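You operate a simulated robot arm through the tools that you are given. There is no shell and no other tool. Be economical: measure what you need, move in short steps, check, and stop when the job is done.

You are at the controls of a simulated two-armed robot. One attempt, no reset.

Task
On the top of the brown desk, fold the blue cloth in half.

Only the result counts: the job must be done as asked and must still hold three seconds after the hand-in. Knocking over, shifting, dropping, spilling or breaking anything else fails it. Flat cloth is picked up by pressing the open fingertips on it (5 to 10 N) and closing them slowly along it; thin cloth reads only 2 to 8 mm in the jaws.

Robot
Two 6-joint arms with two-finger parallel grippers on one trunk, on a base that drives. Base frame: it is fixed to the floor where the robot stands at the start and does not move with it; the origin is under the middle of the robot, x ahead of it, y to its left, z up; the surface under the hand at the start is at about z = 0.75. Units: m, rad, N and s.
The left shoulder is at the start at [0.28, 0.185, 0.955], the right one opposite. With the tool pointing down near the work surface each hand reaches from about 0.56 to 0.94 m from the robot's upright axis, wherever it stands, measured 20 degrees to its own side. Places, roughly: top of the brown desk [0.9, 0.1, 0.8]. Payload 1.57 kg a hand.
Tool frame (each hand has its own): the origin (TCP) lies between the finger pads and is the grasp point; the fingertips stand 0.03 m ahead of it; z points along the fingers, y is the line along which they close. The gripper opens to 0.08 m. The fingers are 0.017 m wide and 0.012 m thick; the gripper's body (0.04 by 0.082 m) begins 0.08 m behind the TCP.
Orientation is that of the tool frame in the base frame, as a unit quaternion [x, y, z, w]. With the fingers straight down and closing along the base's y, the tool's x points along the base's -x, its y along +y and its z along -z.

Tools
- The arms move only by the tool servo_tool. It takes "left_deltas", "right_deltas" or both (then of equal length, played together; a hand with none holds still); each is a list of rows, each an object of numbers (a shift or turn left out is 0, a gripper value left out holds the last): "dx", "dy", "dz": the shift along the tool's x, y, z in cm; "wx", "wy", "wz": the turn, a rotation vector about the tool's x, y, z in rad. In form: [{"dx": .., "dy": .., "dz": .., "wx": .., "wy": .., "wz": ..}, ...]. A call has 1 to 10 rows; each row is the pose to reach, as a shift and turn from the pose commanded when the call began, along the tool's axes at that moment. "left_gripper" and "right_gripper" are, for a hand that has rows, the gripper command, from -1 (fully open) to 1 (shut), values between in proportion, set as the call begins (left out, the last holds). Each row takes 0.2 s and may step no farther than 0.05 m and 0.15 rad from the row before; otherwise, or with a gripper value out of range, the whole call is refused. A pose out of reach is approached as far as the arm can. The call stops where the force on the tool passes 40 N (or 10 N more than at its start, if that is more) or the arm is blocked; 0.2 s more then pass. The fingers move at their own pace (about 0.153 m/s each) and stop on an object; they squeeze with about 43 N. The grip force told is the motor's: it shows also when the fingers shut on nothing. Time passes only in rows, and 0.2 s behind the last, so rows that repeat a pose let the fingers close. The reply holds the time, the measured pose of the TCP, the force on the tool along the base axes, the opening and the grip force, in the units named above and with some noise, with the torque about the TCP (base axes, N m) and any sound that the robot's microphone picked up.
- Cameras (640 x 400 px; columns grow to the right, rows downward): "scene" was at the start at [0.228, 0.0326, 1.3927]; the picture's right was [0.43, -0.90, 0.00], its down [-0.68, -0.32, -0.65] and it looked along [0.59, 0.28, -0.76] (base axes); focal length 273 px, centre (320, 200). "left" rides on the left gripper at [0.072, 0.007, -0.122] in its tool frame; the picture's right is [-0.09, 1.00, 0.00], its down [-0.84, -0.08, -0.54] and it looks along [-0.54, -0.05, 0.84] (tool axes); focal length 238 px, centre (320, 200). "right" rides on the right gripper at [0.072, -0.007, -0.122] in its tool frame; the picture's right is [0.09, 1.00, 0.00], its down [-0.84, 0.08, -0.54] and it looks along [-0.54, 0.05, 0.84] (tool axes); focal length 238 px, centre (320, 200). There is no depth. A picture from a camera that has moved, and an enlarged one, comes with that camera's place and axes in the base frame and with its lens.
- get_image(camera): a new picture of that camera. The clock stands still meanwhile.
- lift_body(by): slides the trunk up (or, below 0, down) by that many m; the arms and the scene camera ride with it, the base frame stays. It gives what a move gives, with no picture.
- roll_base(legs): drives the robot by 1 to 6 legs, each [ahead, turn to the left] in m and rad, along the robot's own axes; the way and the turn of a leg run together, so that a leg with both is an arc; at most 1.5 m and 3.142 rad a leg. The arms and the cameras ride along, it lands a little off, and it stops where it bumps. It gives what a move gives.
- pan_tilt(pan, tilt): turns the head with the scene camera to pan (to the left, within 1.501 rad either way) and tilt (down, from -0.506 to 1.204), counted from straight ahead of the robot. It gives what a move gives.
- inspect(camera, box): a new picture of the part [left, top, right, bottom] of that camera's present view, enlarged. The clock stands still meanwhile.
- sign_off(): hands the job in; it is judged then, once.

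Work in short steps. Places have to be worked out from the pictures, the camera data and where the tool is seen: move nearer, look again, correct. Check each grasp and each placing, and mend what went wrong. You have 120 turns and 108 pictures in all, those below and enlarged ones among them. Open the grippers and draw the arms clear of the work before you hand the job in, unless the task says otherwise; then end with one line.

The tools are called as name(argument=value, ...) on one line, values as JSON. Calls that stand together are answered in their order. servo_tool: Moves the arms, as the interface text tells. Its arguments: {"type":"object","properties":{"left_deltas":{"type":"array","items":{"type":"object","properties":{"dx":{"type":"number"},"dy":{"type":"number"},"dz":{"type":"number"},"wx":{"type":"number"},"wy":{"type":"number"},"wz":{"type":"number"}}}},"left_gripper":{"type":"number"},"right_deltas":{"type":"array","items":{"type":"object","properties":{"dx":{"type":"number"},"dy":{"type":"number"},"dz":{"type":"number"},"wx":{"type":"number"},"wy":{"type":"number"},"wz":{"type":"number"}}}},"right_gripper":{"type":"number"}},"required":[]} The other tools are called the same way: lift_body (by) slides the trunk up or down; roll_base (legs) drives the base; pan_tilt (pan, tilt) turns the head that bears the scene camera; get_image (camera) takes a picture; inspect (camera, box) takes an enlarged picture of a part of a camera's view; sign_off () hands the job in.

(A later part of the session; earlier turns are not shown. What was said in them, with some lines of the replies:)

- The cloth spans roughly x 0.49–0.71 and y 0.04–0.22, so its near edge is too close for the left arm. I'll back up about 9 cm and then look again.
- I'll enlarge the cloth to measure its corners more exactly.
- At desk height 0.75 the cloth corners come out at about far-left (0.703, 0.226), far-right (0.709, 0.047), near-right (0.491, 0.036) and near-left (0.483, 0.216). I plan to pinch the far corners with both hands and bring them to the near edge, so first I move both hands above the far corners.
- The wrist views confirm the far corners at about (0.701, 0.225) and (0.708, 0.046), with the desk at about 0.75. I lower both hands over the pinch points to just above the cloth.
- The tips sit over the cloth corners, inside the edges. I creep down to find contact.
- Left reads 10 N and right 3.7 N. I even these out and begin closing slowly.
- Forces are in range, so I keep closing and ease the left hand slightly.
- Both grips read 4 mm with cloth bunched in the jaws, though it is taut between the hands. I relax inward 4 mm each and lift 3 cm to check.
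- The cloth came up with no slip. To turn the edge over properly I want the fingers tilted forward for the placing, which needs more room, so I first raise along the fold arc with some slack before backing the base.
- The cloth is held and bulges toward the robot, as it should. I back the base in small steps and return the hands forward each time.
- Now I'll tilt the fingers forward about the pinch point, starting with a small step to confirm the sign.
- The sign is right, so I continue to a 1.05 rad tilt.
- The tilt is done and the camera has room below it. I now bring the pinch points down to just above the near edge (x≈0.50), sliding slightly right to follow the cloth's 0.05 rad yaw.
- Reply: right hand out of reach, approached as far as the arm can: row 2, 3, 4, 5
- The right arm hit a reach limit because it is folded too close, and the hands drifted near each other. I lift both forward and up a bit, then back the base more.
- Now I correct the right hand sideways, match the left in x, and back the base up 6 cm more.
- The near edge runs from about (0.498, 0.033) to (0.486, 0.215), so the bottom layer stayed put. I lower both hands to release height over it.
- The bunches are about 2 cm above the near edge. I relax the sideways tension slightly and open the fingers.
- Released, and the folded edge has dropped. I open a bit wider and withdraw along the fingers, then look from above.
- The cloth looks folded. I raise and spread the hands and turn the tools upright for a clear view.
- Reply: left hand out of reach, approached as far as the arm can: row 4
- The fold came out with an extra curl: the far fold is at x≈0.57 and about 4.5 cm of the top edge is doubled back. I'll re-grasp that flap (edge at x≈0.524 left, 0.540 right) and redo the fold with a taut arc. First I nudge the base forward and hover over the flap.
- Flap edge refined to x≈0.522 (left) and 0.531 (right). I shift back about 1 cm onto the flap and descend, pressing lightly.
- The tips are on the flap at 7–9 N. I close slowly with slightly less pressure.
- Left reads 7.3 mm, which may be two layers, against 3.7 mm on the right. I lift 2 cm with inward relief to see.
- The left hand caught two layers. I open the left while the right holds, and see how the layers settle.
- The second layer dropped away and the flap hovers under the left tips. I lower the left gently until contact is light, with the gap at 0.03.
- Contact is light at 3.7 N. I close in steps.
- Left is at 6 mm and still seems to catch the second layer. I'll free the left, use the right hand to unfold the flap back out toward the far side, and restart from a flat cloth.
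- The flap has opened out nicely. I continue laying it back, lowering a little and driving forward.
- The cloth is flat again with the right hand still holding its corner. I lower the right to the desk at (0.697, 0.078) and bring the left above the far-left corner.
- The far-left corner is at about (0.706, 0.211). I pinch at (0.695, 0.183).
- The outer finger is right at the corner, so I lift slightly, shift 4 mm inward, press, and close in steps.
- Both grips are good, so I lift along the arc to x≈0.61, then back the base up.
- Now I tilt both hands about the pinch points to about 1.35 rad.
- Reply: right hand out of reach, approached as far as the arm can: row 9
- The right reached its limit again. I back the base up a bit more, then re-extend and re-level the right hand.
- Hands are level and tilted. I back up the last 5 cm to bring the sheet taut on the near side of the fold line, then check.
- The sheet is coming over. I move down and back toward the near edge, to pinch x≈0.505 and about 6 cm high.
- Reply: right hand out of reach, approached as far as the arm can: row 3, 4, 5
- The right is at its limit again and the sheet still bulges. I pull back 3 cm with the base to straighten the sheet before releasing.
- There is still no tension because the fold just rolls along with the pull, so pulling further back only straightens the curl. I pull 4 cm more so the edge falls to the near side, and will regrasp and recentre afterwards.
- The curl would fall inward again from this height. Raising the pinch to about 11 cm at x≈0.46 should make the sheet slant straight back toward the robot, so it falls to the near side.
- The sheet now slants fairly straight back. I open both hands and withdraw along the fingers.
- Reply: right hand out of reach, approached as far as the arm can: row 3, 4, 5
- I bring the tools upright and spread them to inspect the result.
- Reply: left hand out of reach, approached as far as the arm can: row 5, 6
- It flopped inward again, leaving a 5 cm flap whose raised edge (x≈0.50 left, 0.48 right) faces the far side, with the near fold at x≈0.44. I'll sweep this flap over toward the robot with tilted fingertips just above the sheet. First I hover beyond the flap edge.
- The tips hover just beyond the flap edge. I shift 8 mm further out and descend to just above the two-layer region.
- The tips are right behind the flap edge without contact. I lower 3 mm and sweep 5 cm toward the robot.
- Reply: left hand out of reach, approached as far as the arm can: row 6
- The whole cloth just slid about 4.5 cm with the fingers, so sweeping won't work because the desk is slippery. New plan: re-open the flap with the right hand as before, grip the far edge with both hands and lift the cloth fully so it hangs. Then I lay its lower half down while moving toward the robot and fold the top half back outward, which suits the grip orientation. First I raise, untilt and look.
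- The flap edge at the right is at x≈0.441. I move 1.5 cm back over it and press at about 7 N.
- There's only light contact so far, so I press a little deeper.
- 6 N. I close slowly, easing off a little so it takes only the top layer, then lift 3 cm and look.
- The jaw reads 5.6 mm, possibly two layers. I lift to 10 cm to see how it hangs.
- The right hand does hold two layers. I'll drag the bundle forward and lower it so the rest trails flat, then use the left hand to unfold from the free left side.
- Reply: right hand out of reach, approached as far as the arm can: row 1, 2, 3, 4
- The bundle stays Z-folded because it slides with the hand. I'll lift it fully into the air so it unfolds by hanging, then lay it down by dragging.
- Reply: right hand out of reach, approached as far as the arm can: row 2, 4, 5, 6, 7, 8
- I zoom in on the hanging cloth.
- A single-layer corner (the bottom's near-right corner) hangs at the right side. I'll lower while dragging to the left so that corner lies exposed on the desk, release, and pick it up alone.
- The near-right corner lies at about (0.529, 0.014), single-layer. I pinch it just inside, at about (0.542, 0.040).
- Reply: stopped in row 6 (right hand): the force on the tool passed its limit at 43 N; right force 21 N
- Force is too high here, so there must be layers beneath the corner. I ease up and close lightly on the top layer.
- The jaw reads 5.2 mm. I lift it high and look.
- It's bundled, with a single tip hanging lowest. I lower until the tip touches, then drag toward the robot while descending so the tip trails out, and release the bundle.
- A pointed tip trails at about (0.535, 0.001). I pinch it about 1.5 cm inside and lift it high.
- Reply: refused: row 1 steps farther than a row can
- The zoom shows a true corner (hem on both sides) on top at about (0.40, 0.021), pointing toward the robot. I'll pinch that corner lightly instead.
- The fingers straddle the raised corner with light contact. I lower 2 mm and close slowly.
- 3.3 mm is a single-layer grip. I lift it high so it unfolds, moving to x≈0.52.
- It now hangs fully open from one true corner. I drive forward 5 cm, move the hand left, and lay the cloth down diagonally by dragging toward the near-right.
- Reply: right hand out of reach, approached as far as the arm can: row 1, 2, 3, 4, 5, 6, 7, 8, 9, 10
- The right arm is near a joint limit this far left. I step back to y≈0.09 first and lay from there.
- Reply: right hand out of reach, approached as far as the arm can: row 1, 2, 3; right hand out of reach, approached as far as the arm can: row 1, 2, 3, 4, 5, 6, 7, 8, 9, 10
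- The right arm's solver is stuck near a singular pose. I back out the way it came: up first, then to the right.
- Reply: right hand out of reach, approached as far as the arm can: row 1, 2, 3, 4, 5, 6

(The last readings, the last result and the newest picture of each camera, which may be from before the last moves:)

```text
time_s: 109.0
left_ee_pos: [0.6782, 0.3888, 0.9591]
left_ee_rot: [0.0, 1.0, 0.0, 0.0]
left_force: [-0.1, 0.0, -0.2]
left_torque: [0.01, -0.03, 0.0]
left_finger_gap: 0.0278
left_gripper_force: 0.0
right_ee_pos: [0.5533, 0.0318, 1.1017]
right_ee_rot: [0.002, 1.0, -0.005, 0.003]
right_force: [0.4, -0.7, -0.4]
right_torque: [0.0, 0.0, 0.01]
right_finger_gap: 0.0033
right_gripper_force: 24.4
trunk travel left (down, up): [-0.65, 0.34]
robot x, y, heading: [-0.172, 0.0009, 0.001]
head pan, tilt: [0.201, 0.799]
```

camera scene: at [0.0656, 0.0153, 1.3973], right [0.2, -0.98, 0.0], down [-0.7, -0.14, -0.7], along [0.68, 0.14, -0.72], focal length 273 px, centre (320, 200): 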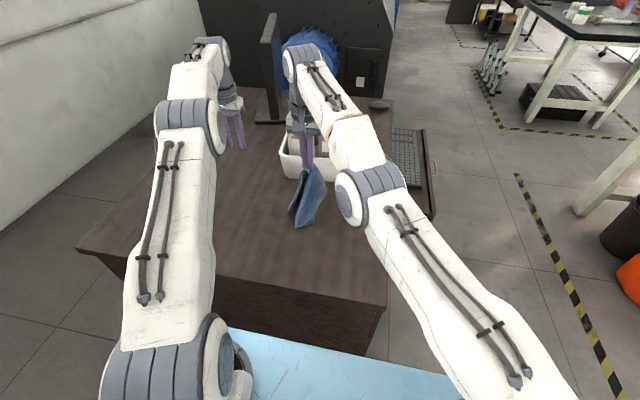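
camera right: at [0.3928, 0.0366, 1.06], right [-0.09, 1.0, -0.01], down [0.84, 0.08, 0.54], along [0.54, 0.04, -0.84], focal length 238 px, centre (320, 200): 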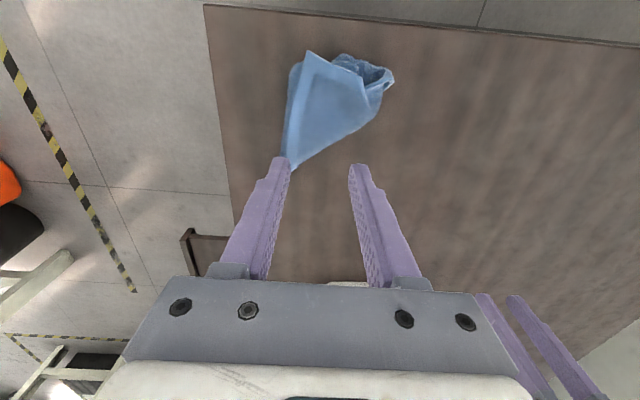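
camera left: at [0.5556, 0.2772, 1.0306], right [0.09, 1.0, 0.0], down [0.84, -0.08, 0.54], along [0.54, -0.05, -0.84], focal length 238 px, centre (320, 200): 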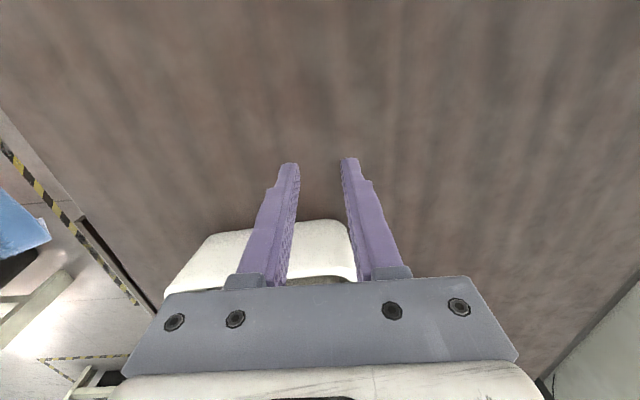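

Free again. I lay the cloth the other way, dragging toward near-left and keeping within reach.

servo_tool(right_deltas=[{"dz": 4}, {"dz": 7.5, "dx": 0.5, "dy": 0.5}, {"dz": 10, "dx": 2, "dy": 2}, {"dz": 12.5, "dx": 3.5, "dy": 3.5}, {"dz": 15, "dx": 5, "dy": 5}, {"dz": 18, "dx": 6.8, "dy": 6.8}, {"dz": 21, "dx": 8.5, "dy": 8.5}, {"dz": 24.5, "dx": 10.5, "dy": 10.5}, {"dz": 27.5, "dx": 12.5, "dy": 12.5}, {"dz": 30.3, "dx": 14, "dy": 14}])

inspect(camera="scene", box=[230, 170, 422, 290])

```text
time_s: 111.2
left_ee_pos: [0.6781, 0.3882, 0.9588]
left_ee_rot: [0.0, 1.0, 0.0, 0.0]
left_force: [0.0, -0.3, -0.5]
left_torque: [0.05, -0.01, 0.0]
left_finger_gap: 0.0281
left_gripper_force: 0.0
right_ee_pos: [0.4162, 0.1705, 0.7966]
right_ee_rot: [0.003, 1.0, -0.005, 0.003]
right_force: [0.3, -0.2, 0.1]
right_torque: [0.01, -0.04, -0.05]
right_finger_gap: 0.0032
right_gripper_force: 24.5
trunk travel left (down, up): [-0.65, 0.34]
robot x, y, heading: [-0.172, -0.0006, -0.0]
head pan, tilt: [0.201, 0.799]
```

```text
3.33 times, centred on (326, 230) of scene
camera zoom: at [0.0655, 0.0151, 1.3973], right [0.2, -0.98, 0.0], down [-0.7, -0.14, -0.7], along [0.68, 0.14, -0.72], focal length 911 px, centre (300, 100)
```

zoom: 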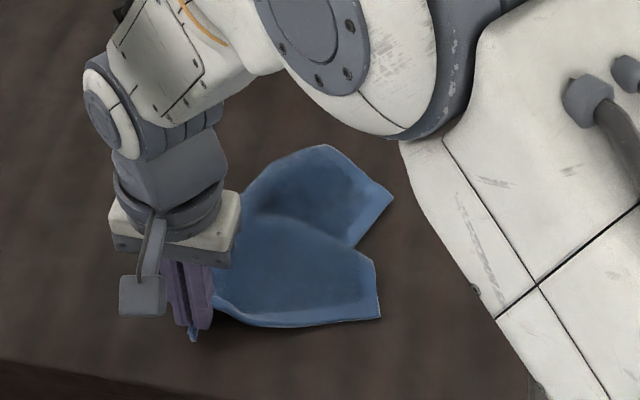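

The cloth is mostly laid out. I lower, release, raise the right hand clear and look.

servo_tool(right_deltas=[{"dz": 0.8}, {"dz": 0.8}])

servo_tool(right_deltas=[{"dz": 0}, {"dz": 0}, {"dz": -4}, {"dz": -8}, {"dz": -12}, {"dz": -15, "dy": -3}, {"dz": -16, "dy": -7}, {"dz": -16, "dy": -11}, {"dz": -16, "dy": -15}, {"dz": -16, "dy": -19}], right_gripper=0.2)

inspect(camera="scene", box=[230, 170, 422, 290])

```text
time_s: 111.8
left_ee_pos: [0.6788, 0.3888, 0.9594]
left_ee_rot: [0.0, 1.0, 0.001, 0.0]
left_force: [0.5, -0.1, 0.4]
left_torque: [0.01, 0.0, -0.01]
left_finger_gap: 0.0279
left_gripper_force: 0.1
right_ee_pos: [0.417, 0.1709, 0.7879]
right_ee_rot: [0.003, 1.0, -0.005, 0.002]
right_force: [-0.4, 0.8, 1.1]
right_torque: [0.0, 0.01, -0.03]
right_finger_gap: 0.0032
right_gripper_force: 24.4
trunk travel left (down, up): [-0.65, 0.34]
robot x, y, heading: [-0.1718, -0.0008, 0.003]
head pan, tilt: [0.201, 0.799]
```

```text
time_s: 114.0
left_ee_pos: [0.6777, 0.3891, 0.9595]
left_ee_rot: [0.0, 1.0, 0.001, 0.0]
left_force: [-0.6, -0.3, 0.7]
left_torque: [-0.01, -0.05, 0.01]
left_finger_gap: 0.028
left_gripper_force: 0.0
right_ee_pos: [0.4147, -0.0175, 0.9519]
right_ee_rot: [0.003, 1.0, -0.006, 0.003]
right_force: [0.2, -0.2, -0.5]
right_torque: [0.0, -0.01, 0.0]
right_finger_gap: 0.0318
right_gripper_force: 0.0
trunk travel left (down, up): [-0.65, 0.34]
robot x, y, heading: [-0.1736, -0.0048, 0.0]
head pan, tilt: [0.201, 0.799]
```

```text
3.33 times, centred on (326, 230) of scene
camera zoom: at [0.0655, 0.0155, 1.3973], right [0.2, -0.98, 0.0], down [-0.7, -0.14, -0.7], along [0.68, 0.14, -0.72], focal length 911 px, centre (300, 100)
```

zoom: 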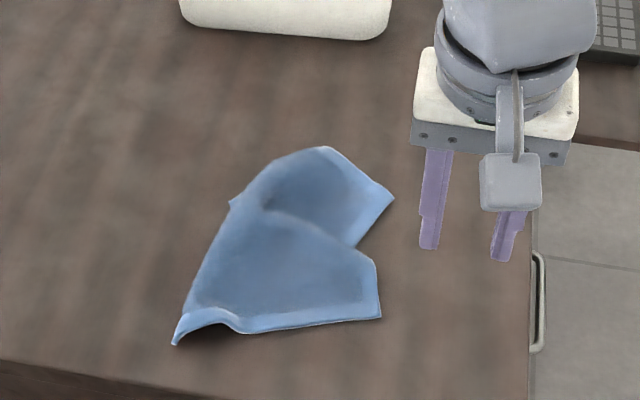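

Now two adjacent true corners are exposed: K≈(0.398, 0.183) and A≈(0.455, 0.030). Gripping both and lifting should let the cloth hang fully open from that edge. I move the left over K and the right over A.

servo_tool(left_deltas=[{"dx": 3, "dy": -2.5}, {"dx": 6, "dy": -5, "dz": 1}, {"dx": 9, "dy": -7.5, "dz": 2.5}, {"dx": 12, "dy": -10, "dz": 4}, {"dx": 15, "dy": -12.5, "dz": 6}, {"dx": 18, "dy": -15, "dz": 8}, {"dx": 21, "dy": -17.5, "dz": 10}, {"dx": 23.5, "dy": -20, "dz": 12}, {"dx": 26, "dy": -22.5, "dz": 14}, {"dx": 26, "dy": -22.5, "dz": 14.5}], right_deltas=[{"dx": -0.8, "dy": 1.5, "dz": 2}, {"dx": -1.6, "dy": 3, "dz": 4}, {"dx": -2.4, "dy": 4.5, "dz": 6}, {"dx": -3.2, "dy": 6, "dz": 8}, {"dx": -4.1, "dy": 7.4, "dz": 10}, {"dx": -4.1, "dy": 7.4, "dz": 12}, {"dx": -4.1, "dy": 7.4, "dz": 13}, {"dx": -4.1, "dy": 7.4, "dz": 13.7}, {"dx": -4.1, "dy": 7.4, "dz": 13.7}, {"dx": -4.1, "dy": 7.4, "dz": 13.7}], left_gripper=0.35, right_gripper=0.35)

get_image(camera="left")

get_image(camera="right")

```text
time_s: 116.2
left_ee_pos: [0.4185, 0.1643, 0.8139]
left_ee_rot: [0.0, 1.0, 0.001, 0.0]
left_force: [-0.2, 0.7, 0.7]
left_torque: [-0.02, -0.03, -0.01]
left_finger_gap: 0.0262
left_gripper_force: 0.0
right_ee_pos: [0.4554, 0.0552, 0.8138]
right_ee_rot: [0.003, 1.0, -0.005, 0.001]
right_force: [-0.4, -0.5, 0.6]
right_torque: [-0.01, 0.03, -0.01]
right_finger_gap: 0.026
right_gripper_force: 0.0
trunk travel left (down, up): [-0.65, 0.34]
robot x, y, heading: [-0.1698, 0.0021, 0.0]
head pan, tilt: [0.201, 0.799]
```

```text
9 pictures are left
camera left: at [0.3453, 0.1713, 0.9354], right [0.09, 1.0, 0.0], down [0.84, -0.08, 0.54], along [0.54, -0.05, -0.84], focal length 238 px, centre (320, 200)
```

left: 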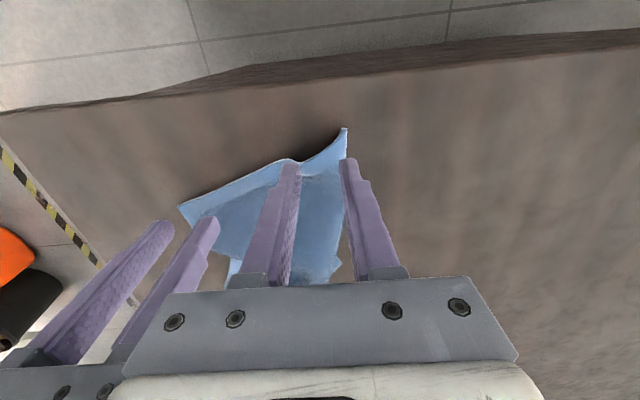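

```text
8 pictures are left
camera right: at [0.3845, 0.0489, 0.9351], right [-0.09, 1.0, -0.01], down [0.83, 0.08, 0.54], along [0.54, 0.04, -0.84], focal length 238 px, centre (320, 200)
```

right: 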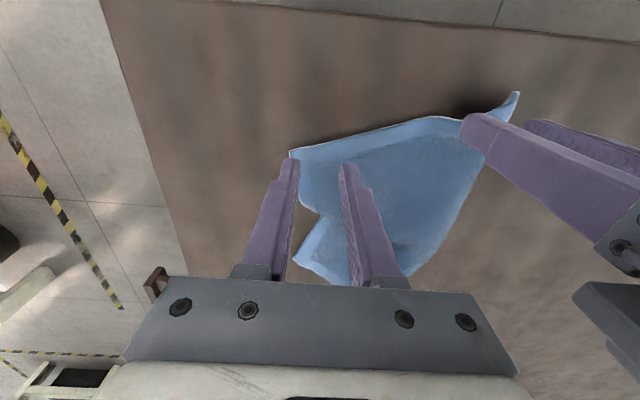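

I refine the targets to left (0.428, 0.163) and right (0.462, 0.064), then descend to near contact.

servo_tool(left_deltas=[{"dx": -0.95, "dy": -0.1, "dz": 0.5}, {"dx": -0.95, "dy": -0.1, "dz": 1.8}, {"dx": -0.95, "dy": -0.1, "dz": 2.6}, {"dx": -0.95, "dy": -0.1, "dz": 2.9}, {"dx": -0.95, "dy": -0.1, "dz": 2.9}], right_deltas=[{"dx": -0.65, "dy": 0.9, "dz": 0.5}, {"dx": -0.65, "dy": 0.9, "dz": 1.8}, {"dx": -0.65, "dy": 0.9, "dz": 2.6}, {"dx": -0.65, "dy": 0.9, "dz": 2.9}, {"dx": -0.65, "dy": 0.9, "dz": 2.9}])

```text
time_s: 117.4
left_ee_pos: [0.4287, 0.1631, 0.7856]
left_ee_rot: [0.0, 1.0, 0.0, -0.001]
left_force: [-0.9, 0.7, 3.8]
left_torque: [0.05, -0.03, -0.02]
left_finger_gap: 0.026
left_gripper_force: 0.1
right_ee_pos: [0.4624, 0.0628, 0.7848]
right_ee_rot: [0.003, 1.0, -0.005, 0.003]
right_force: [0.2, 0.2, 1.4]
right_torque: [-0.01, 0.02, -0.03]
right_finger_gap: 0.0258
right_gripper_force: 0.1
trunk travel left (down, up): [-0.65, 0.34]
robot x, y, heading: [-0.1716, 0.0001, -0.0]
head pan, tilt: [0.201, 0.799]
```

I press slightly more to reach about 6 N each, then close in steps.

servo_tool(left_deltas=[{"dz": 0.1}, {"dz": 0.1}], right_deltas=[{"dz": 0.2}, {"dz": 0.2}], left_gripper=0.4, right_gripper=0.4)

servo_tool(left_deltas=[{"dz": 0}], right_deltas=[{"dz": 0}], left_gripper=0.55, right_gripper=0.55)

servo_tool(left_deltas=[{"dz": 0}], right_deltas=[{"dz": 0}], left_gripper=0.7, right_gripper=0.7)

servo_tool(left_deltas=[{"dz": 0}], right_deltas=[{"dz": 0}], left_gripper=0.85, right_gripper=0.85)

servo_tool(left_deltas=[{"dz": 0}, {"dz": 0}], right_deltas=[{"dz": 0}, {"dz": 0}], left_gripper=1, right_gripper=1)

```text
time_s: 118.0
left_ee_pos: [0.4274, 0.1623, 0.7848]
left_ee_rot: [0.001, 1.0, 0.0, 0.001]
left_force: [1.5, -1.6, 9.0]
left_torque: [0.07, -0.03, -0.01]
left_finger_gap: 0.0225
left_gripper_force: 0.0
right_ee_pos: [0.4627, 0.0625, 0.7829]
right_ee_rot: [0.004, 1.0, -0.006, 0.003]
right_force: [-0.2, -0.2, 6.8]
right_torque: [0.0, 0.03, -0.01]
right_finger_gap: 0.0234
right_gripper_force: 0.0
trunk travel left (down, up): [-0.65, 0.34]
robot x, y, heading: [-0.1715, -0.0001, -0.002]
head pan, tilt: [0.201, 0.799]
```

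```text
time_s: 118.4
left_ee_pos: [0.4274, 0.1632, 0.7849]
left_ee_rot: [0.001, 1.0, 0.001, 0.001]
left_force: [0.3, -2.4, 10.0]
left_torque: [0.02, -0.05, 0.01]
left_finger_gap: 0.0161
left_gripper_force: 0.1
right_ee_pos: [0.463, 0.063, 0.7823]
right_ee_rot: [0.004, 1.0, -0.005, 0.003]
right_force: [0.6, 1.3, 7.8]
right_torque: [0.03, -0.01, -0.02]
right_finger_gap: 0.0168
right_gripper_force: 0.1
trunk travel left (down, up): [-0.65, 0.34]
robot x, y, heading: [-0.1697, 0.0016, -0.003]
head pan, tilt: [0.201, 0.799]
```

```text
time_s: 118.8
left_ee_pos: [0.4271, 0.1622, 0.7841]
left_ee_rot: [0.0, 1.0, 0.0, 0.001]
left_force: [1.6, -3.0, 11.3]
left_torque: [-0.03, -0.02, 0.02]
left_finger_gap: 0.0111
left_gripper_force: 0.3
right_ee_pos: [0.4637, 0.0632, 0.7836]
right_ee_rot: [0.002, 1.0, -0.004, 0.003]
right_force: [-0.3, 2.1, 8.4]
right_torque: [0.09, -0.01, 0.0]
right_finger_gap: 0.0126
right_gripper_force: 0.6
trunk travel left (down, up): [-0.65, 0.34]
robot x, y, heading: [-0.1693, 0.0021, 0.0]
head pan, tilt: [0.201, 0.799]
```

```text
time_s: 119.2
left_ee_pos: [0.4279, 0.1633, 0.7845]
left_ee_rot: [0.001, 1.0, 0.0, 0.002]
left_force: [0.9, -4.1, 12.3]
left_torque: [-0.1, -0.04, -0.01]
left_finger_gap: 0.0072
left_gripper_force: 7.7
right_ee_pos: [0.4634, 0.0632, 0.7823]
right_ee_rot: [0.003, 1.0, -0.005, 0.002]
right_force: [-0.9, 5.7, 9.0]
right_torque: [0.16, 0.06, 0.0]
right_finger_gap: 0.0067
right_gripper_force: 6.9
trunk travel left (down, up): [-0.65, 0.34]
robot x, y, heading: [-0.1686, -0.0009, 0.004]
head pan, tilt: [0.201, 0.799]
```

```text
time_s: 119.8
left_ee_pos: [0.4275, 0.1636, 0.7853]
left_ee_rot: [0.0, 1.0, 0.0, 0.001]
left_force: [2.4, -10.5, 14.2]
left_torque: [-0.27, -0.1, -0.04]
left_finger_gap: 0.0048
left_gripper_force: 24.9
right_ee_pos: [0.4625, 0.0631, 0.7829]
right_ee_rot: [0.003, 1.0, -0.004, 0.003]
right_force: [-3.9, 12.5, 8.5]
right_torque: [0.39, 0.11, -0.11]
right_finger_gap: 0.0043
right_gripper_force: 24.7
trunk travel left (down, up): [-0.65, 0.34]
robot x, y, heading: [-0.1723, -0.0008, -0.001]
head pan, tilt: [0.201, 0.799]
```

Both grips are good. I lift both to hang the cloth, bringing the hands to the same x≈0.47.

servo_tool(left_deltas=[{"dx": -0.5, "dz": -3}, {"dx": -1.2, "dz": -7}, {"dx": -2, "dz": -11}, {"dx": -3, "dz": -15}, {"dx": -4, "dz": -19}, {"dx": -4.3, "dz": -22}, {"dx": -4.3, "dz": -23.5}, {"dx": -4.3, "dz": -23.5}], right_deltas=[{"dx": 0, "dz": -3}, {"dx": -0.2, "dz": -7}, {"dx": -0.4, "dz": -11}, {"dx": -0.6, "dz": -15}, {"dx": -0.8, "dz": -19}, {"dx": -0.8, "dz": -22}, {"dx": -0.8, "dz": -23.3}, {"dx": -0.8, "dz": -23.3}])

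get_image(camera="scene")

```text
time_s: 121.6
left_ee_pos: [0.4712, 0.1641, 1.0196]
left_ee_rot: [0.0, 1.0, 0.0, 0.0]
left_force: [-1.6, -5.5, 0.3]
left_torque: [-0.2, 0.03, -0.08]
left_finger_gap: 0.0035
left_gripper_force: 24.6
right_ee_pos: [0.4709, 0.0639, 1.0171]
right_ee_rot: [0.002, 1.0, -0.005, 0.001]
right_force: [0.5, 6.0, -0.1]
right_torque: [0.17, -0.04, -0.1]
right_finger_gap: 0.0043
right_gripper_force: 24.6
trunk travel left (down, up): [-0.65, 0.34]
robot x, y, heading: [-0.1706, -0.0005, 0.003]
head pan, tilt: [0.201, 0.799]
```

```text
7 pictures are left
camera scene: at [0.0654, 0.0152, 1.3973], right [0.2, -0.98, 0.0], down [-0.7, -0.14, -0.7], along [0.68, 0.14, -0.72], focal length 273 px, centre (320, 200)
```

scene: 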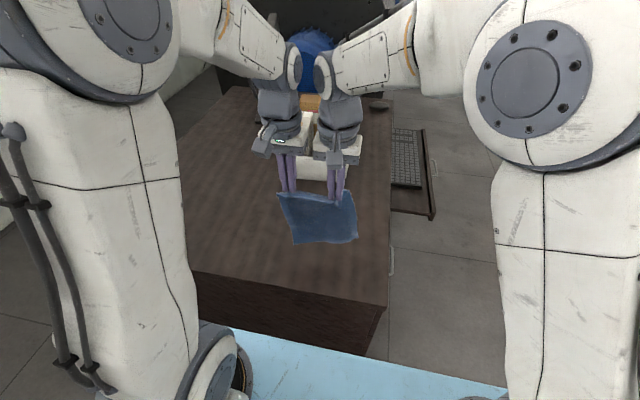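

The cloth now hangs flat and clean from its edge, about 0.2 m long. I lower the bottom edge to the desk at x≈0.47 and move outward while descending, so the lower half lies trailing toward the robot.

servo_tool(left_deltas=[{"dz": 4.4}, {"dx": -1.9, "dz": 6.4}, {"dx": -4.4, "dz": 8.4}, {"dx": -6.9, "dz": 10.9}, {"dx": -9.4, "dz": 13.9}, {"dx": -11.9, "dz": 16.9}, {"dx": -12.5, "dz": 17.5}, {"dx": -12.5, "dz": 17.5}], right_deltas=[{"dz": 4.2}, {"dx": -1.9, "dz": 6.2}, {"dx": -4.4, "dz": 8.2}, {"dx": -6.9, "dz": 10.7}, {"dx": -9.4, "dz": 13.7}, {"dx": -11.9, "dz": 16.7}, {"dx": -12.5, "dz": 17.3}, {"dx": -12.5, "dz": 17.3}])

inspect(camera="scene", box=[230, 160, 422, 280])

```text
time_s: 123.4
left_ee_pos: [0.597, 0.164, 0.8425]
left_ee_rot: [0.0, 1.0, -0.001, 0.001]
left_force: [-0.6, -7.0, 0.0]
left_torque: [-0.25, 0.05, -0.07]
left_finger_gap: 0.0035
left_gripper_force: 24.5
right_ee_pos: [0.5955, 0.0627, 0.8422]
right_ee_rot: [0.002, 1.0, -0.005, 0.002]
right_force: [0.7, 7.0, -1.2]
right_torque: [0.25, -0.04, -0.09]
right_finger_gap: 0.0045
right_gripper_force: 24.9
trunk travel left (down, up): [-0.65, 0.34]
robot x, y, heading: [-0.1742, 0.0011, -0.004]
head pan, tilt: [0.201, 0.799]
```

```text
3.33 times, centred on (326, 220) of scene
camera zoom: at [0.0657, 0.0152, 1.3972], right [0.2, -0.98, 0.0], down [-0.7, -0.14, -0.7], along [0.68, 0.14, -0.72], focal length 911 px, centre (300, 133)
```

zoom: 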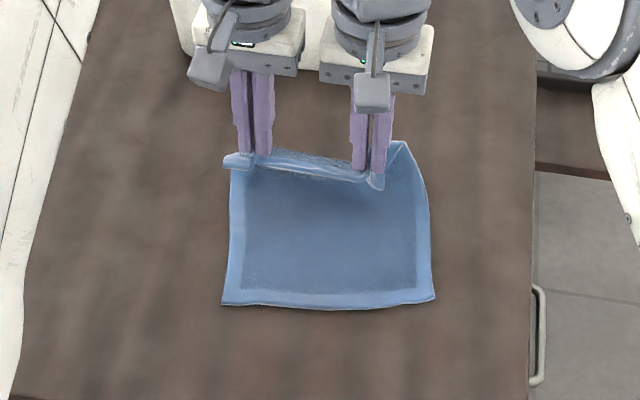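

That worked: the lower half lies flat with its near edge from (0.471, 0.166) to (0.513, −0.008), yawed 0.24 rad. The gripped edge now just needs to come back over that edge. I carry it in an arc with a matching yaw and lower it onto the near edge.

servo_tool(left_deltas=[{"dx": 1.7, "dy": -0.6, "dz": -0.75, "wz": -0.1}, {"dx": 4.2, "dy": -1.25, "dz": -0.75, "wz": -0.2}, {"dx": 6.4, "dy": -1.9, "dz": 0.25, "wz": -0.237}, {"dx": 8.4, "dy": -2.6, "dz": 2.25, "wz": -0.237}, {"dx": 9.7, "dy": -3.1, "dz": 4.0, "wz": -0.237}, {"dx": 10.1, "dy": -3.2, "dz": 4.7, "wz": -0.237}, {"dx": 10.1, "dy": -3.2, "dz": 4.7, "wz": -0.237}], right_deltas=[{"dx": 0.55, "dy": -0.5, "dz": -0.75, "wz": -0.1}, {"dx": 2.05, "dy": -1.0, "dz": -0.75, "wz": -0.2}, {"dx": 3.85, "dy": -1.6, "dz": 0.25, "wz": -0.237}, {"dx": 5.85, "dy": -2.3, "dz": 2.25, "wz": -0.237}, {"dx": 7.15, "dy": -2.8, "dz": 4.0, "wz": -0.237}, {"dx": 7.6, "dy": -2.9, "dz": 4.7, "wz": -0.237}, {"dx": 7.6, "dy": -2.9, "dz": 4.7, "wz": -0.237}])

inspect(camera="scene", box=[230, 160, 422, 280])

```text
time_s: 125.0
left_ee_pos: [0.4951, 0.1318, 0.7979]
left_ee_rot: [-0.117, 0.993, 0.0, 0.0]
left_force: [1.4, -9.3, 0.2]
left_torque: [-0.27, -0.05, -0.1]
left_finger_gap: 0.0036
left_gripper_force: 24.7
right_ee_pos: [0.5201, 0.0332, 0.797]
right_ee_rot: [-0.115, 0.993, -0.005, 0.002]
right_force: [-1.1, 9.1, -0.4]
right_torque: [0.26, 0.03, -0.12]
right_finger_gap: 0.0038
right_gripper_force: 24.9
trunk travel left (down, up): [-0.65, 0.34]
robot x, y, heading: [-0.1727, 0.0009, -0.0]
head pan, tilt: [0.201, 0.799]
```

```text
3.33 times, centred on (326, 220) of scene
camera zoom: at [0.0655, 0.0152, 1.3973], right [0.2, -0.98, 0.0], down [-0.7, -0.14, -0.7], along [0.68, 0.14, -0.72], focal length 911 px, centre (300, 133)
```

zoom: 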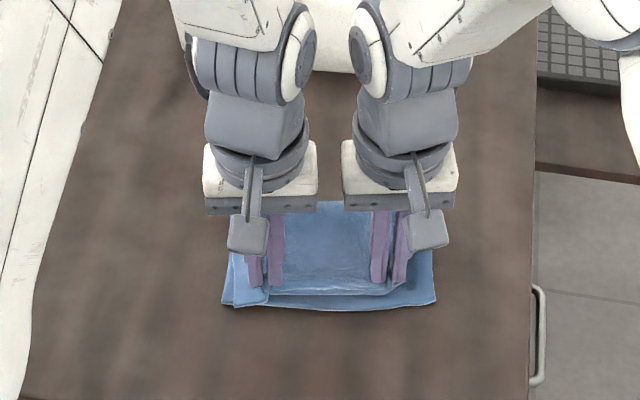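

Nearly aligned. The top edge should go about 5 mm right and 3 mm nearer, then down to the lower layer.

servo_tool(left_deltas=[{"dx": 0.2, "dy": -0.3, "dz": 0.3}, {"dx": 0.3, "dy": -0.5, "dz": 0.6}, {"dx": 0.3, "dy": -0.5, "dz": 0.85}, {"dx": 0.3, "dy": -0.5, "dz": 0.85}], right_deltas=[{"dx": 0.2, "dy": -0.3, "dz": 0.3}, {"dx": 0.3, "dy": -0.5, "dz": 0.6}, {"dx": 0.3, "dy": -0.5, "dz": 0.8}, {"dx": 0.3, "dy": -0.5, "dz": 0.8}])

```text
time_s: 126.0
left_ee_pos: [0.4942, 0.1264, 0.7891]
left_ee_rot: [-0.117, 0.993, 0.0, 0.001]
left_force: [1.9, -7.3, 3.6]
left_torque: [-0.25, -0.07, -0.06]
left_finger_gap: 0.0034
left_gripper_force: 24.6
right_ee_pos: [0.5189, 0.0289, 0.7898]
right_ee_rot: [-0.115, 0.993, -0.005, 0.002]
right_force: [0.3, 8.7, 4.3]
right_torque: [0.3, 0.03, -0.14]
right_finger_gap: 0.004
right_gripper_force: 24.6
trunk travel left (down, up): [-0.65, 0.34]
robot x, y, heading: [-0.1655, 0.0009, -0.0]
head pan, tilt: [0.201, 0.799]
```

Light contact on both. I ease 1 mm, open the fingers gently and lift straight up.

servo_tool(left_deltas=[{"dz": -0.1}, {"dz": -0.1}, {"dz": -0.1}], right_deltas=[{"dz": -0.1}, {"dz": -0.1}, {"dz": -0.1}], left_gripper=0.5, right_gripper=0.5)

servo_tool(left_deltas=[{"dz": -0.5}, {"dz": -1.5}, {"dz": -4}, {"dz": -8}, {"dz": -12, "dy": 1}, {"dz": -15, "dy": 4}, {"dz": -15, "dy": 8}, {"dz": -15, "dy": 12}, {"dz": -15, "dy": 14}], right_deltas=[{"dz": -0.5}, {"dz": -1.5}, {"dz": -4}, {"dz": -8}, {"dz": -12, "dy": -1}, {"dz": -15, "dy": -4}, {"dz": -15, "dy": -8}, {"dz": -15, "dy": -12}, {"dz": -15, "dy": -14}])

inspect(camera="scene", box=[230, 170, 422, 290])

```text
time_s: 126.8
left_ee_pos: [0.4927, 0.1271, 0.7903]
left_ee_rot: [-0.118, 0.993, 0.0, -0.001]
left_force: [-1.2, -0.2, 0.9]
left_torque: [0.0, 0.02, 0.0]
left_finger_gap: 0.0197
left_gripper_force: 0.0
right_ee_pos: [0.5189, 0.0272, 0.7896]
right_ee_rot: [-0.115, 0.993, -0.005, 0.002]
right_force: [-0.2, -1.1, 0.3]
right_torque: [-0.02, 0.02, 0.04]
right_finger_gap: 0.0198
right_gripper_force: 0.1
trunk travel left (down, up): [-0.65, 0.34]
robot x, y, heading: [-0.1725, -0.0029, -0.003]
head pan, tilt: [0.201, 0.799]
```

```text
time_s: 128.8
left_ee_pos: [0.4603, 0.2626, 0.939]
left_ee_rot: [-0.117, 0.993, 0.001, 0.0]
left_force: [-0.4, 0.1, 0.6]
left_torque: [0.01, -0.01, -0.02]
left_finger_gap: 0.0201
left_gripper_force: 0.1
right_ee_pos: [0.5509, -0.1071, 0.9393]
right_ee_rot: [-0.116, 0.993, -0.004, 0.001]
right_force: [-0.5, 0.5, -0.1]
right_torque: [-0.02, -0.03, -0.04]
right_finger_gap: 0.0204
right_gripper_force: 0.1
trunk travel left (down, up): [-0.65, 0.34]
robot x, y, heading: [-0.1729, -0.0002, -0.0]
head pan, tilt: [0.201, 0.799]
```

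```text
3.33 times, centred on (326, 230) of scene
camera zoom: at [0.0655, 0.0152, 1.3973], right [0.2, -0.98, 0.0], down [-0.7, -0.14, -0.7], along [0.68, 0.14, -0.72], focal length 911 px, centre (300, 100)
```

zoom: 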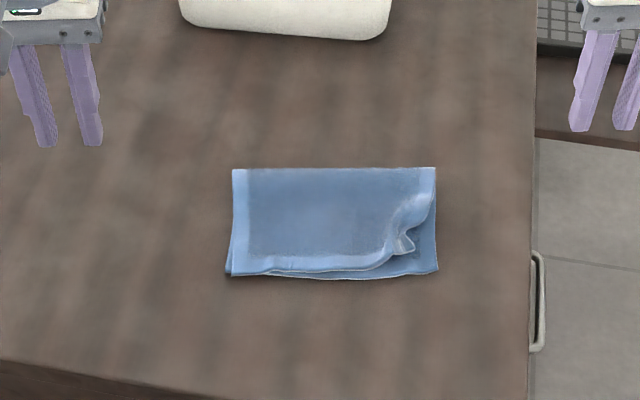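

An excellent fold; only the top layer's near-right corner is crumpled. I zoom in on it.

inspect(camera="scene", box=[332, 220, 372, 260])

```text
10.00 times, centred on (352, 240) of scene
camera zoom: at [0.0655, 0.0152, 1.3973], right [0.2, -0.98, 0.0], down [-0.7, -0.14, -0.7], along [0.68, 0.14, -0.72], focal length 2732 px, centre (0, -200)
```

zoom: 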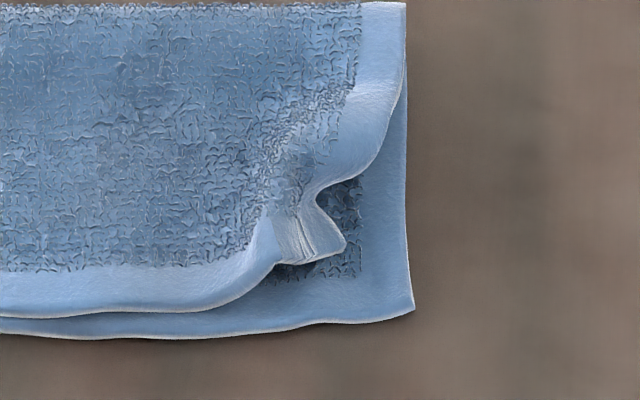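

The corner is just ruched from the pinch, about 2 cm short. I'll press the closed right fingertips on it and open while sliding outward to spread it toward the bottom corner.

servo_tool(right_deltas=[{"dy": 3.5, "dz": 2}, {"dy": 7, "dz": 4}, {"dy": 10.5, "dz": 6.5}, {"dy": 13.4, "dz": 9.5}, {"dy": 13.4, "dz": 12.5}, {"dy": 13.4, "dz": 14.3}, {"dy": 13.4, "dz": 14.9}, {"dy": 13.4, "dz": 14.9}], right_gripper=1.0)

```text
time_s: 130.6
left_ee_pos: [0.4595, 0.2638, 0.9409]
left_ee_rot: [-0.117, 0.993, 0.001, 0.0]
left_force: [-0.4, -0.6, 0.8]
left_torque: [0.02, 0.01, 0.01]
left_finger_gap: 0.0202
left_gripper_force: 0.0
right_ee_pos: [0.5203, 0.023, 0.7903]
right_ee_rot: [-0.116, 0.993, -0.005, 0.001]
right_force: [0.5, -0.6, 2.5]
right_torque: [0.02, -0.01, -0.02]
right_finger_gap: 0.0
right_gripper_force: 21.5
trunk travel left (down, up): [-0.65, 0.34]
robot x, y, heading: [-0.1713, 0.002, 0.002]
head pan, tilt: [0.201, 0.799]
```

Contact at 2.5 N. I spread by opening to about 25 mm while sliding 12 mm outward and 8 mm nearer, then lift off.

servo_tool(right_deltas=[{"dx": 0.2, "dy": -0.4, "dz": 0.08}, {"dx": 0.5, "dy": -0.8, "dz": 0.08}, {"dx": 0.8, "dy": -1.2, "dz": 0.08}, {"dx": 0.8, "dy": -1.2, "dz": 0.08}], right_gripper=0.4)

servo_tool(right_deltas=[{"dz": -1}, {"dz": -4}, {"dz": -8}, {"dz": -12, "dy": -2}, {"dz": -14, "dy": -6}, {"dz": -14, "dy": -10}])

inspect(camera="scene", box=[282, 200, 378, 260])

```text
time_s: 131.6
left_ee_pos: [0.4594, 0.2621, 0.9387]
left_ee_rot: [-0.117, 0.993, 0.0, 0.0]
left_force: [-0.2, 0.3, -0.4]
left_torque: [0.0, 0.01, -0.01]
left_finger_gap: 0.0198
left_gripper_force: 0.0
right_ee_pos: [0.5142, 0.0076, 0.7896]
right_ee_rot: [-0.116, 0.993, -0.005, 0.001]
right_force: [0.4, 1.7, 1.8]
right_torque: [0.05, 0.05, 0.03]
right_finger_gap: 0.0246
right_gripper_force: 0.4
trunk travel left (down, up): [-0.65, 0.34]
robot x, y, heading: [-0.1735, 0.0004, 0.0]
head pan, tilt: [0.201, 0.799]
```

```text
time_s: 133.0
left_ee_pos: [0.4599, 0.2624, 0.9394]
left_ee_rot: [-0.117, 0.993, 0.0, -0.001]
left_force: [0.2, 0.2, 0.8]
left_torque: [-0.01, 0.02, 0.03]
left_finger_gap: 0.0199
left_gripper_force: 0.1
right_ee_pos: [0.5361, -0.0859, 0.9318]
right_ee_rot: [-0.116, 0.993, -0.005, 0.001]
right_force: [0.4, -0.2, -0.1]
right_torque: [-0.01, -0.02, 0.02]
right_finger_gap: 0.024
right_gripper_force: 0.0
trunk travel left (down, up): [-0.65, 0.34]
robot x, y, heading: [-0.172, 0.0023, -0.001]
head pan, tilt: [0.201, 0.799]
```

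```text
6.67 times, centred on (330, 230) of scene
camera zoom: at [0.0653, 0.0155, 1.3973], right [0.2, -0.98, 0.0], down [-0.7, -0.14, -0.7], along [0.68, 0.14, -0.72], focal length 1821 px, centre (253, 0)
```

zoom: 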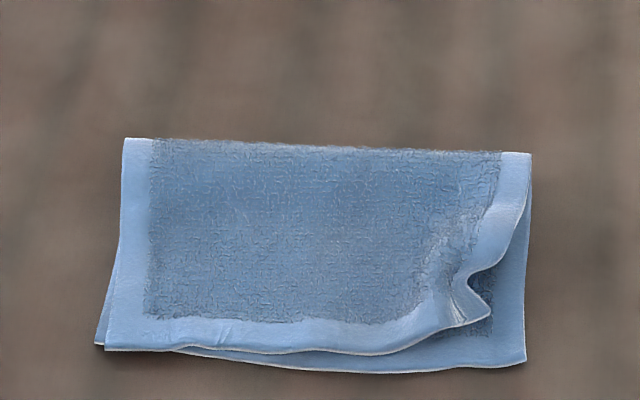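

It improved a bit, and I repeat once with firmer pressure and the inner finger acting as anchor.

servo_tool(right_deltas=[{"dx": -0.2, "dy": 3, "dz": 2}, {"dx": -0.4, "dy": 6, "dz": 4}, {"dx": -0.6, "dy": 9, "dz": 6.5}, {"dx": -0.74, "dy": 11.1, "dz": 9.5}, {"dx": -0.74, "dy": 11.1, "dz": 12.5}, {"dx": -0.74, "dy": 11.1, "dz": 14.0}, {"dx": -0.74, "dy": 11.1, "dz": 14.5}, {"dx": -0.74, "dy": 11.1, "dz": 14.5}], right_gripper=1.0)

```text
time_s: 134.8
left_ee_pos: [0.4596, 0.2615, 0.9395]
left_ee_rot: [-0.117, 0.993, 0.0, 0.0]
left_force: [-0.5, -0.6, -0.1]
left_torque: [-0.01, -0.02, 0.01]
left_finger_gap: 0.0199
left_gripper_force: 0.1
right_ee_pos: [0.5217, 0.0217, 0.7869]
right_ee_rot: [-0.115, 0.993, -0.004, 0.003]
right_force: [-0.6, 0.7, 16.7]
right_torque: [0.09, 0.0, -0.03]
right_finger_gap: 0.0
right_gripper_force: 21.9
trunk travel left (down, up): [-0.65, 0.34]
robot x, y, heading: [-0.1723, 0.0033, 0.0]
head pan, tilt: [0.201, 0.799]
```

Pressed at about 17 N, which is a bit much. I ease to about 9 N, then open while the hand slides outward by half the opening.

servo_tool(right_deltas=[{"dz": -0.12}, {"dz": -0.12}])

servo_tool(right_deltas=[{"dx": 0.2, "dy": -0.5}, {"dx": 0.3, "dy": -0.5}], right_gripper=0.75)

servo_tool(right_deltas=[{"dx": 0.2, "dy": -0.5}, {"dx": 0.4, "dy": -0.6}], right_gripper=0.45)

servo_tool(right_deltas=[{"dx": 0.3, "dy": -0.4}, {"dx": 0.4, "dy": -0.6}], right_gripper=0.2)

servo_tool(right_deltas=[{"dz": -1}, {"dz": -4}, {"dz": -8}, {"dz": -12, "dy": -2}, {"dz": -14, "dy": -6}, {"dz": -14, "dy": -10}])

inspect(camera="scene", box=[282, 200, 378, 260])

```text
time_s: 135.4
left_ee_pos: [0.4605, 0.2624, 0.9396]
left_ee_rot: [-0.118, 0.993, 0.001, 0.0]
left_force: [-0.8, 0.4, 0.2]
left_torque: [0.02, -0.03, 0.0]
left_finger_gap: 0.0202
left_gripper_force: 0.1
right_ee_pos: [0.5206, 0.0208, 0.7862]
right_ee_rot: [-0.115, 0.993, -0.005, 0.002]
right_force: [3.9, 1.5, 13.3]
right_torque: [0.11, -0.13, -0.06]
right_finger_gap: 0.0
right_gripper_force: 21.6
trunk travel left (down, up): [-0.65, 0.34]
robot x, y, heading: [-0.1733, -0.001, 0.005]
head pan, tilt: [0.201, 0.799]
```

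```text
time_s: 136.0
left_ee_pos: [0.4598, 0.2621, 0.9398]
left_ee_rot: [-0.118, 0.993, -0.001, 0.0]
left_force: [-0.1, -0.3, -0.7]
left_torque: [0.01, -0.02, 0.01]
left_finger_gap: 0.02
left_gripper_force: 0.1
right_ee_pos: [0.5173, 0.0158, 0.7864]
right_ee_rot: [-0.115, 0.993, -0.005, 0.001]
right_force: [2.9, 2.2, 11.3]
right_torque: [0.21, -0.09, -0.06]
right_finger_gap: 0.0106
right_gripper_force: 0.6
trunk travel left (down, up): [-0.65, 0.34]
robot x, y, heading: [-0.173, 0.0008, 0.005]
head pan, tilt: [0.201, 0.799]
```

```text
time_s: 136.6
left_ee_pos: [0.4606, 0.2624, 0.9393]
left_ee_rot: [-0.117, 0.993, 0.0, 0.001]
left_force: [0.2, 0.1, 0.4]
left_torque: [-0.03, -0.04, 0.03]
left_finger_gap: 0.02
left_gripper_force: 0.1
right_ee_pos: [0.5148, 0.0083, 0.7861]
right_ee_rot: [-0.115, 0.993, -0.005, 0.001]
right_force: [2.7, -0.7, 12.1]
right_torque: [0.15, -0.1, -0.07]
right_finger_gap: 0.0201
right_gripper_force: 0.0
trunk travel left (down, up): [-0.65, 0.34]
robot x, y, heading: [-0.172, -0.0025, -0.001]
head pan, tilt: [0.201, 0.799]
```

```text
time_s: 137.2
left_ee_pos: [0.4598, 0.2625, 0.9406]
left_ee_rot: [-0.117, 0.993, 0.0, 0.0]
left_force: [-0.3, -0.3, -1.0]
left_torque: [0.04, 0.0, 0.02]
left_finger_gap: 0.0201
left_gripper_force: 0.1
right_ee_pos: [0.5138, 0.0008, 0.7861]
right_ee_rot: [-0.115, 0.993, -0.005, 0.002]
right_force: [1.4, -2.0, 14.0]
right_torque: [0.24, -0.02, 0.0]
right_finger_gap: 0.0301
right_gripper_force: 0.0
trunk travel left (down, up): [-0.65, 0.34]
robot x, y, heading: [-0.1712, -0.0016, 0.003]
head pan, tilt: [0.201, 0.799]
```

```text
time_s: 138.6
left_ee_pos: [0.4597, 0.261, 0.9401]
left_ee_rot: [-0.117, 0.993, 0.0, 0.0]
left_force: [-0.3, 1.1, -0.6]
left_torque: [0.0, 0.04, -0.04]
left_finger_gap: 0.02
left_gripper_force: 0.0
right_ee_pos: [0.535, -0.0957, 0.9283]
right_ee_rot: [-0.116, 0.993, -0.005, 0.002]
right_force: [0.7, -0.3, 0.9]
right_torque: [-0.01, 0.0, 0.0]
right_finger_gap: 0.0321
right_gripper_force: 0.1
trunk travel left (down, up): [-0.65, 0.34]
robot x, y, heading: [-0.1694, -0.0001, -0.002]
head pan, tilt: [0.201, 0.799]
```

```text
6.67 times, centred on (330, 230) of scene
camera zoom: at [0.0653, 0.0155, 1.3973], right [0.2, -0.98, 0.0], down [-0.7, -0.14, -0.7], along [0.68, 0.14, -0.72], focal length 1821 px, centre (253, 0)
```

zoom: 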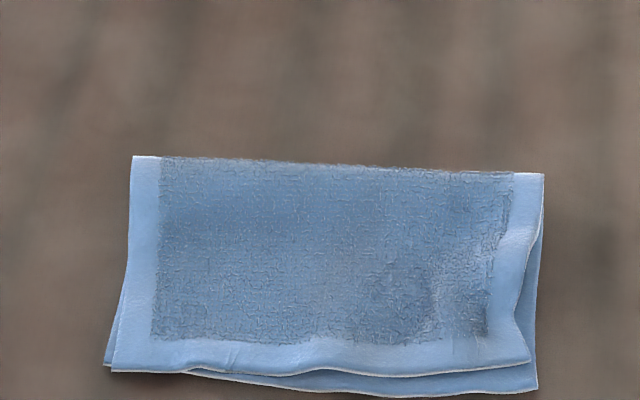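

The corner is now spread and the fold is clean, with the edges matching within about 1 cm. I open both grippers fully and lift the arms clear before handing in.

servo_tool(left_deltas=[{"dz": -2}, {"dz": -4, "dy": 2}, {"dz": -4, "dy": 4}], right_deltas=[{"dz": -2}, {"dz": -4}, {"dz": -4}], left_gripper=-1, right_gripper=-1)

sign_off()

```text
time_s: 139.4
left_ee_pos: [0.4509, 0.3017, 0.9799]
left_ee_rot: [-0.118, 0.993, 0.0, 0.001]
left_force: [-0.9, -0.2, -0.3]
left_torque: [0.0, 0.06, 0.01]
left_finger_gap: 0.0802
left_gripper_force: 0.0
right_ee_pos: [0.5337, -0.0941, 0.9673]
right_ee_rot: [-0.115, 0.993, -0.005, 0.002]
right_force: [-0.5, -0.7, 0.0]
right_torque: [0.01, 0.01, 0.05]
right_finger_gap: 0.0802
right_gripper_force: 0.0
trunk travel left (down, up): [-0.65, 0.34]
robot x, y, heading: [-0.1697, 0.0022, 0.002]
head pan, tilt: [0.201, 0.799]
```

```text
The job is handed in.
```

The blue cloth is folded in half on the brown desk with its edges matching to about 1 cm, though it sits slightly away from its starting spot and turned a little; both grippers are open and the arms are clear.
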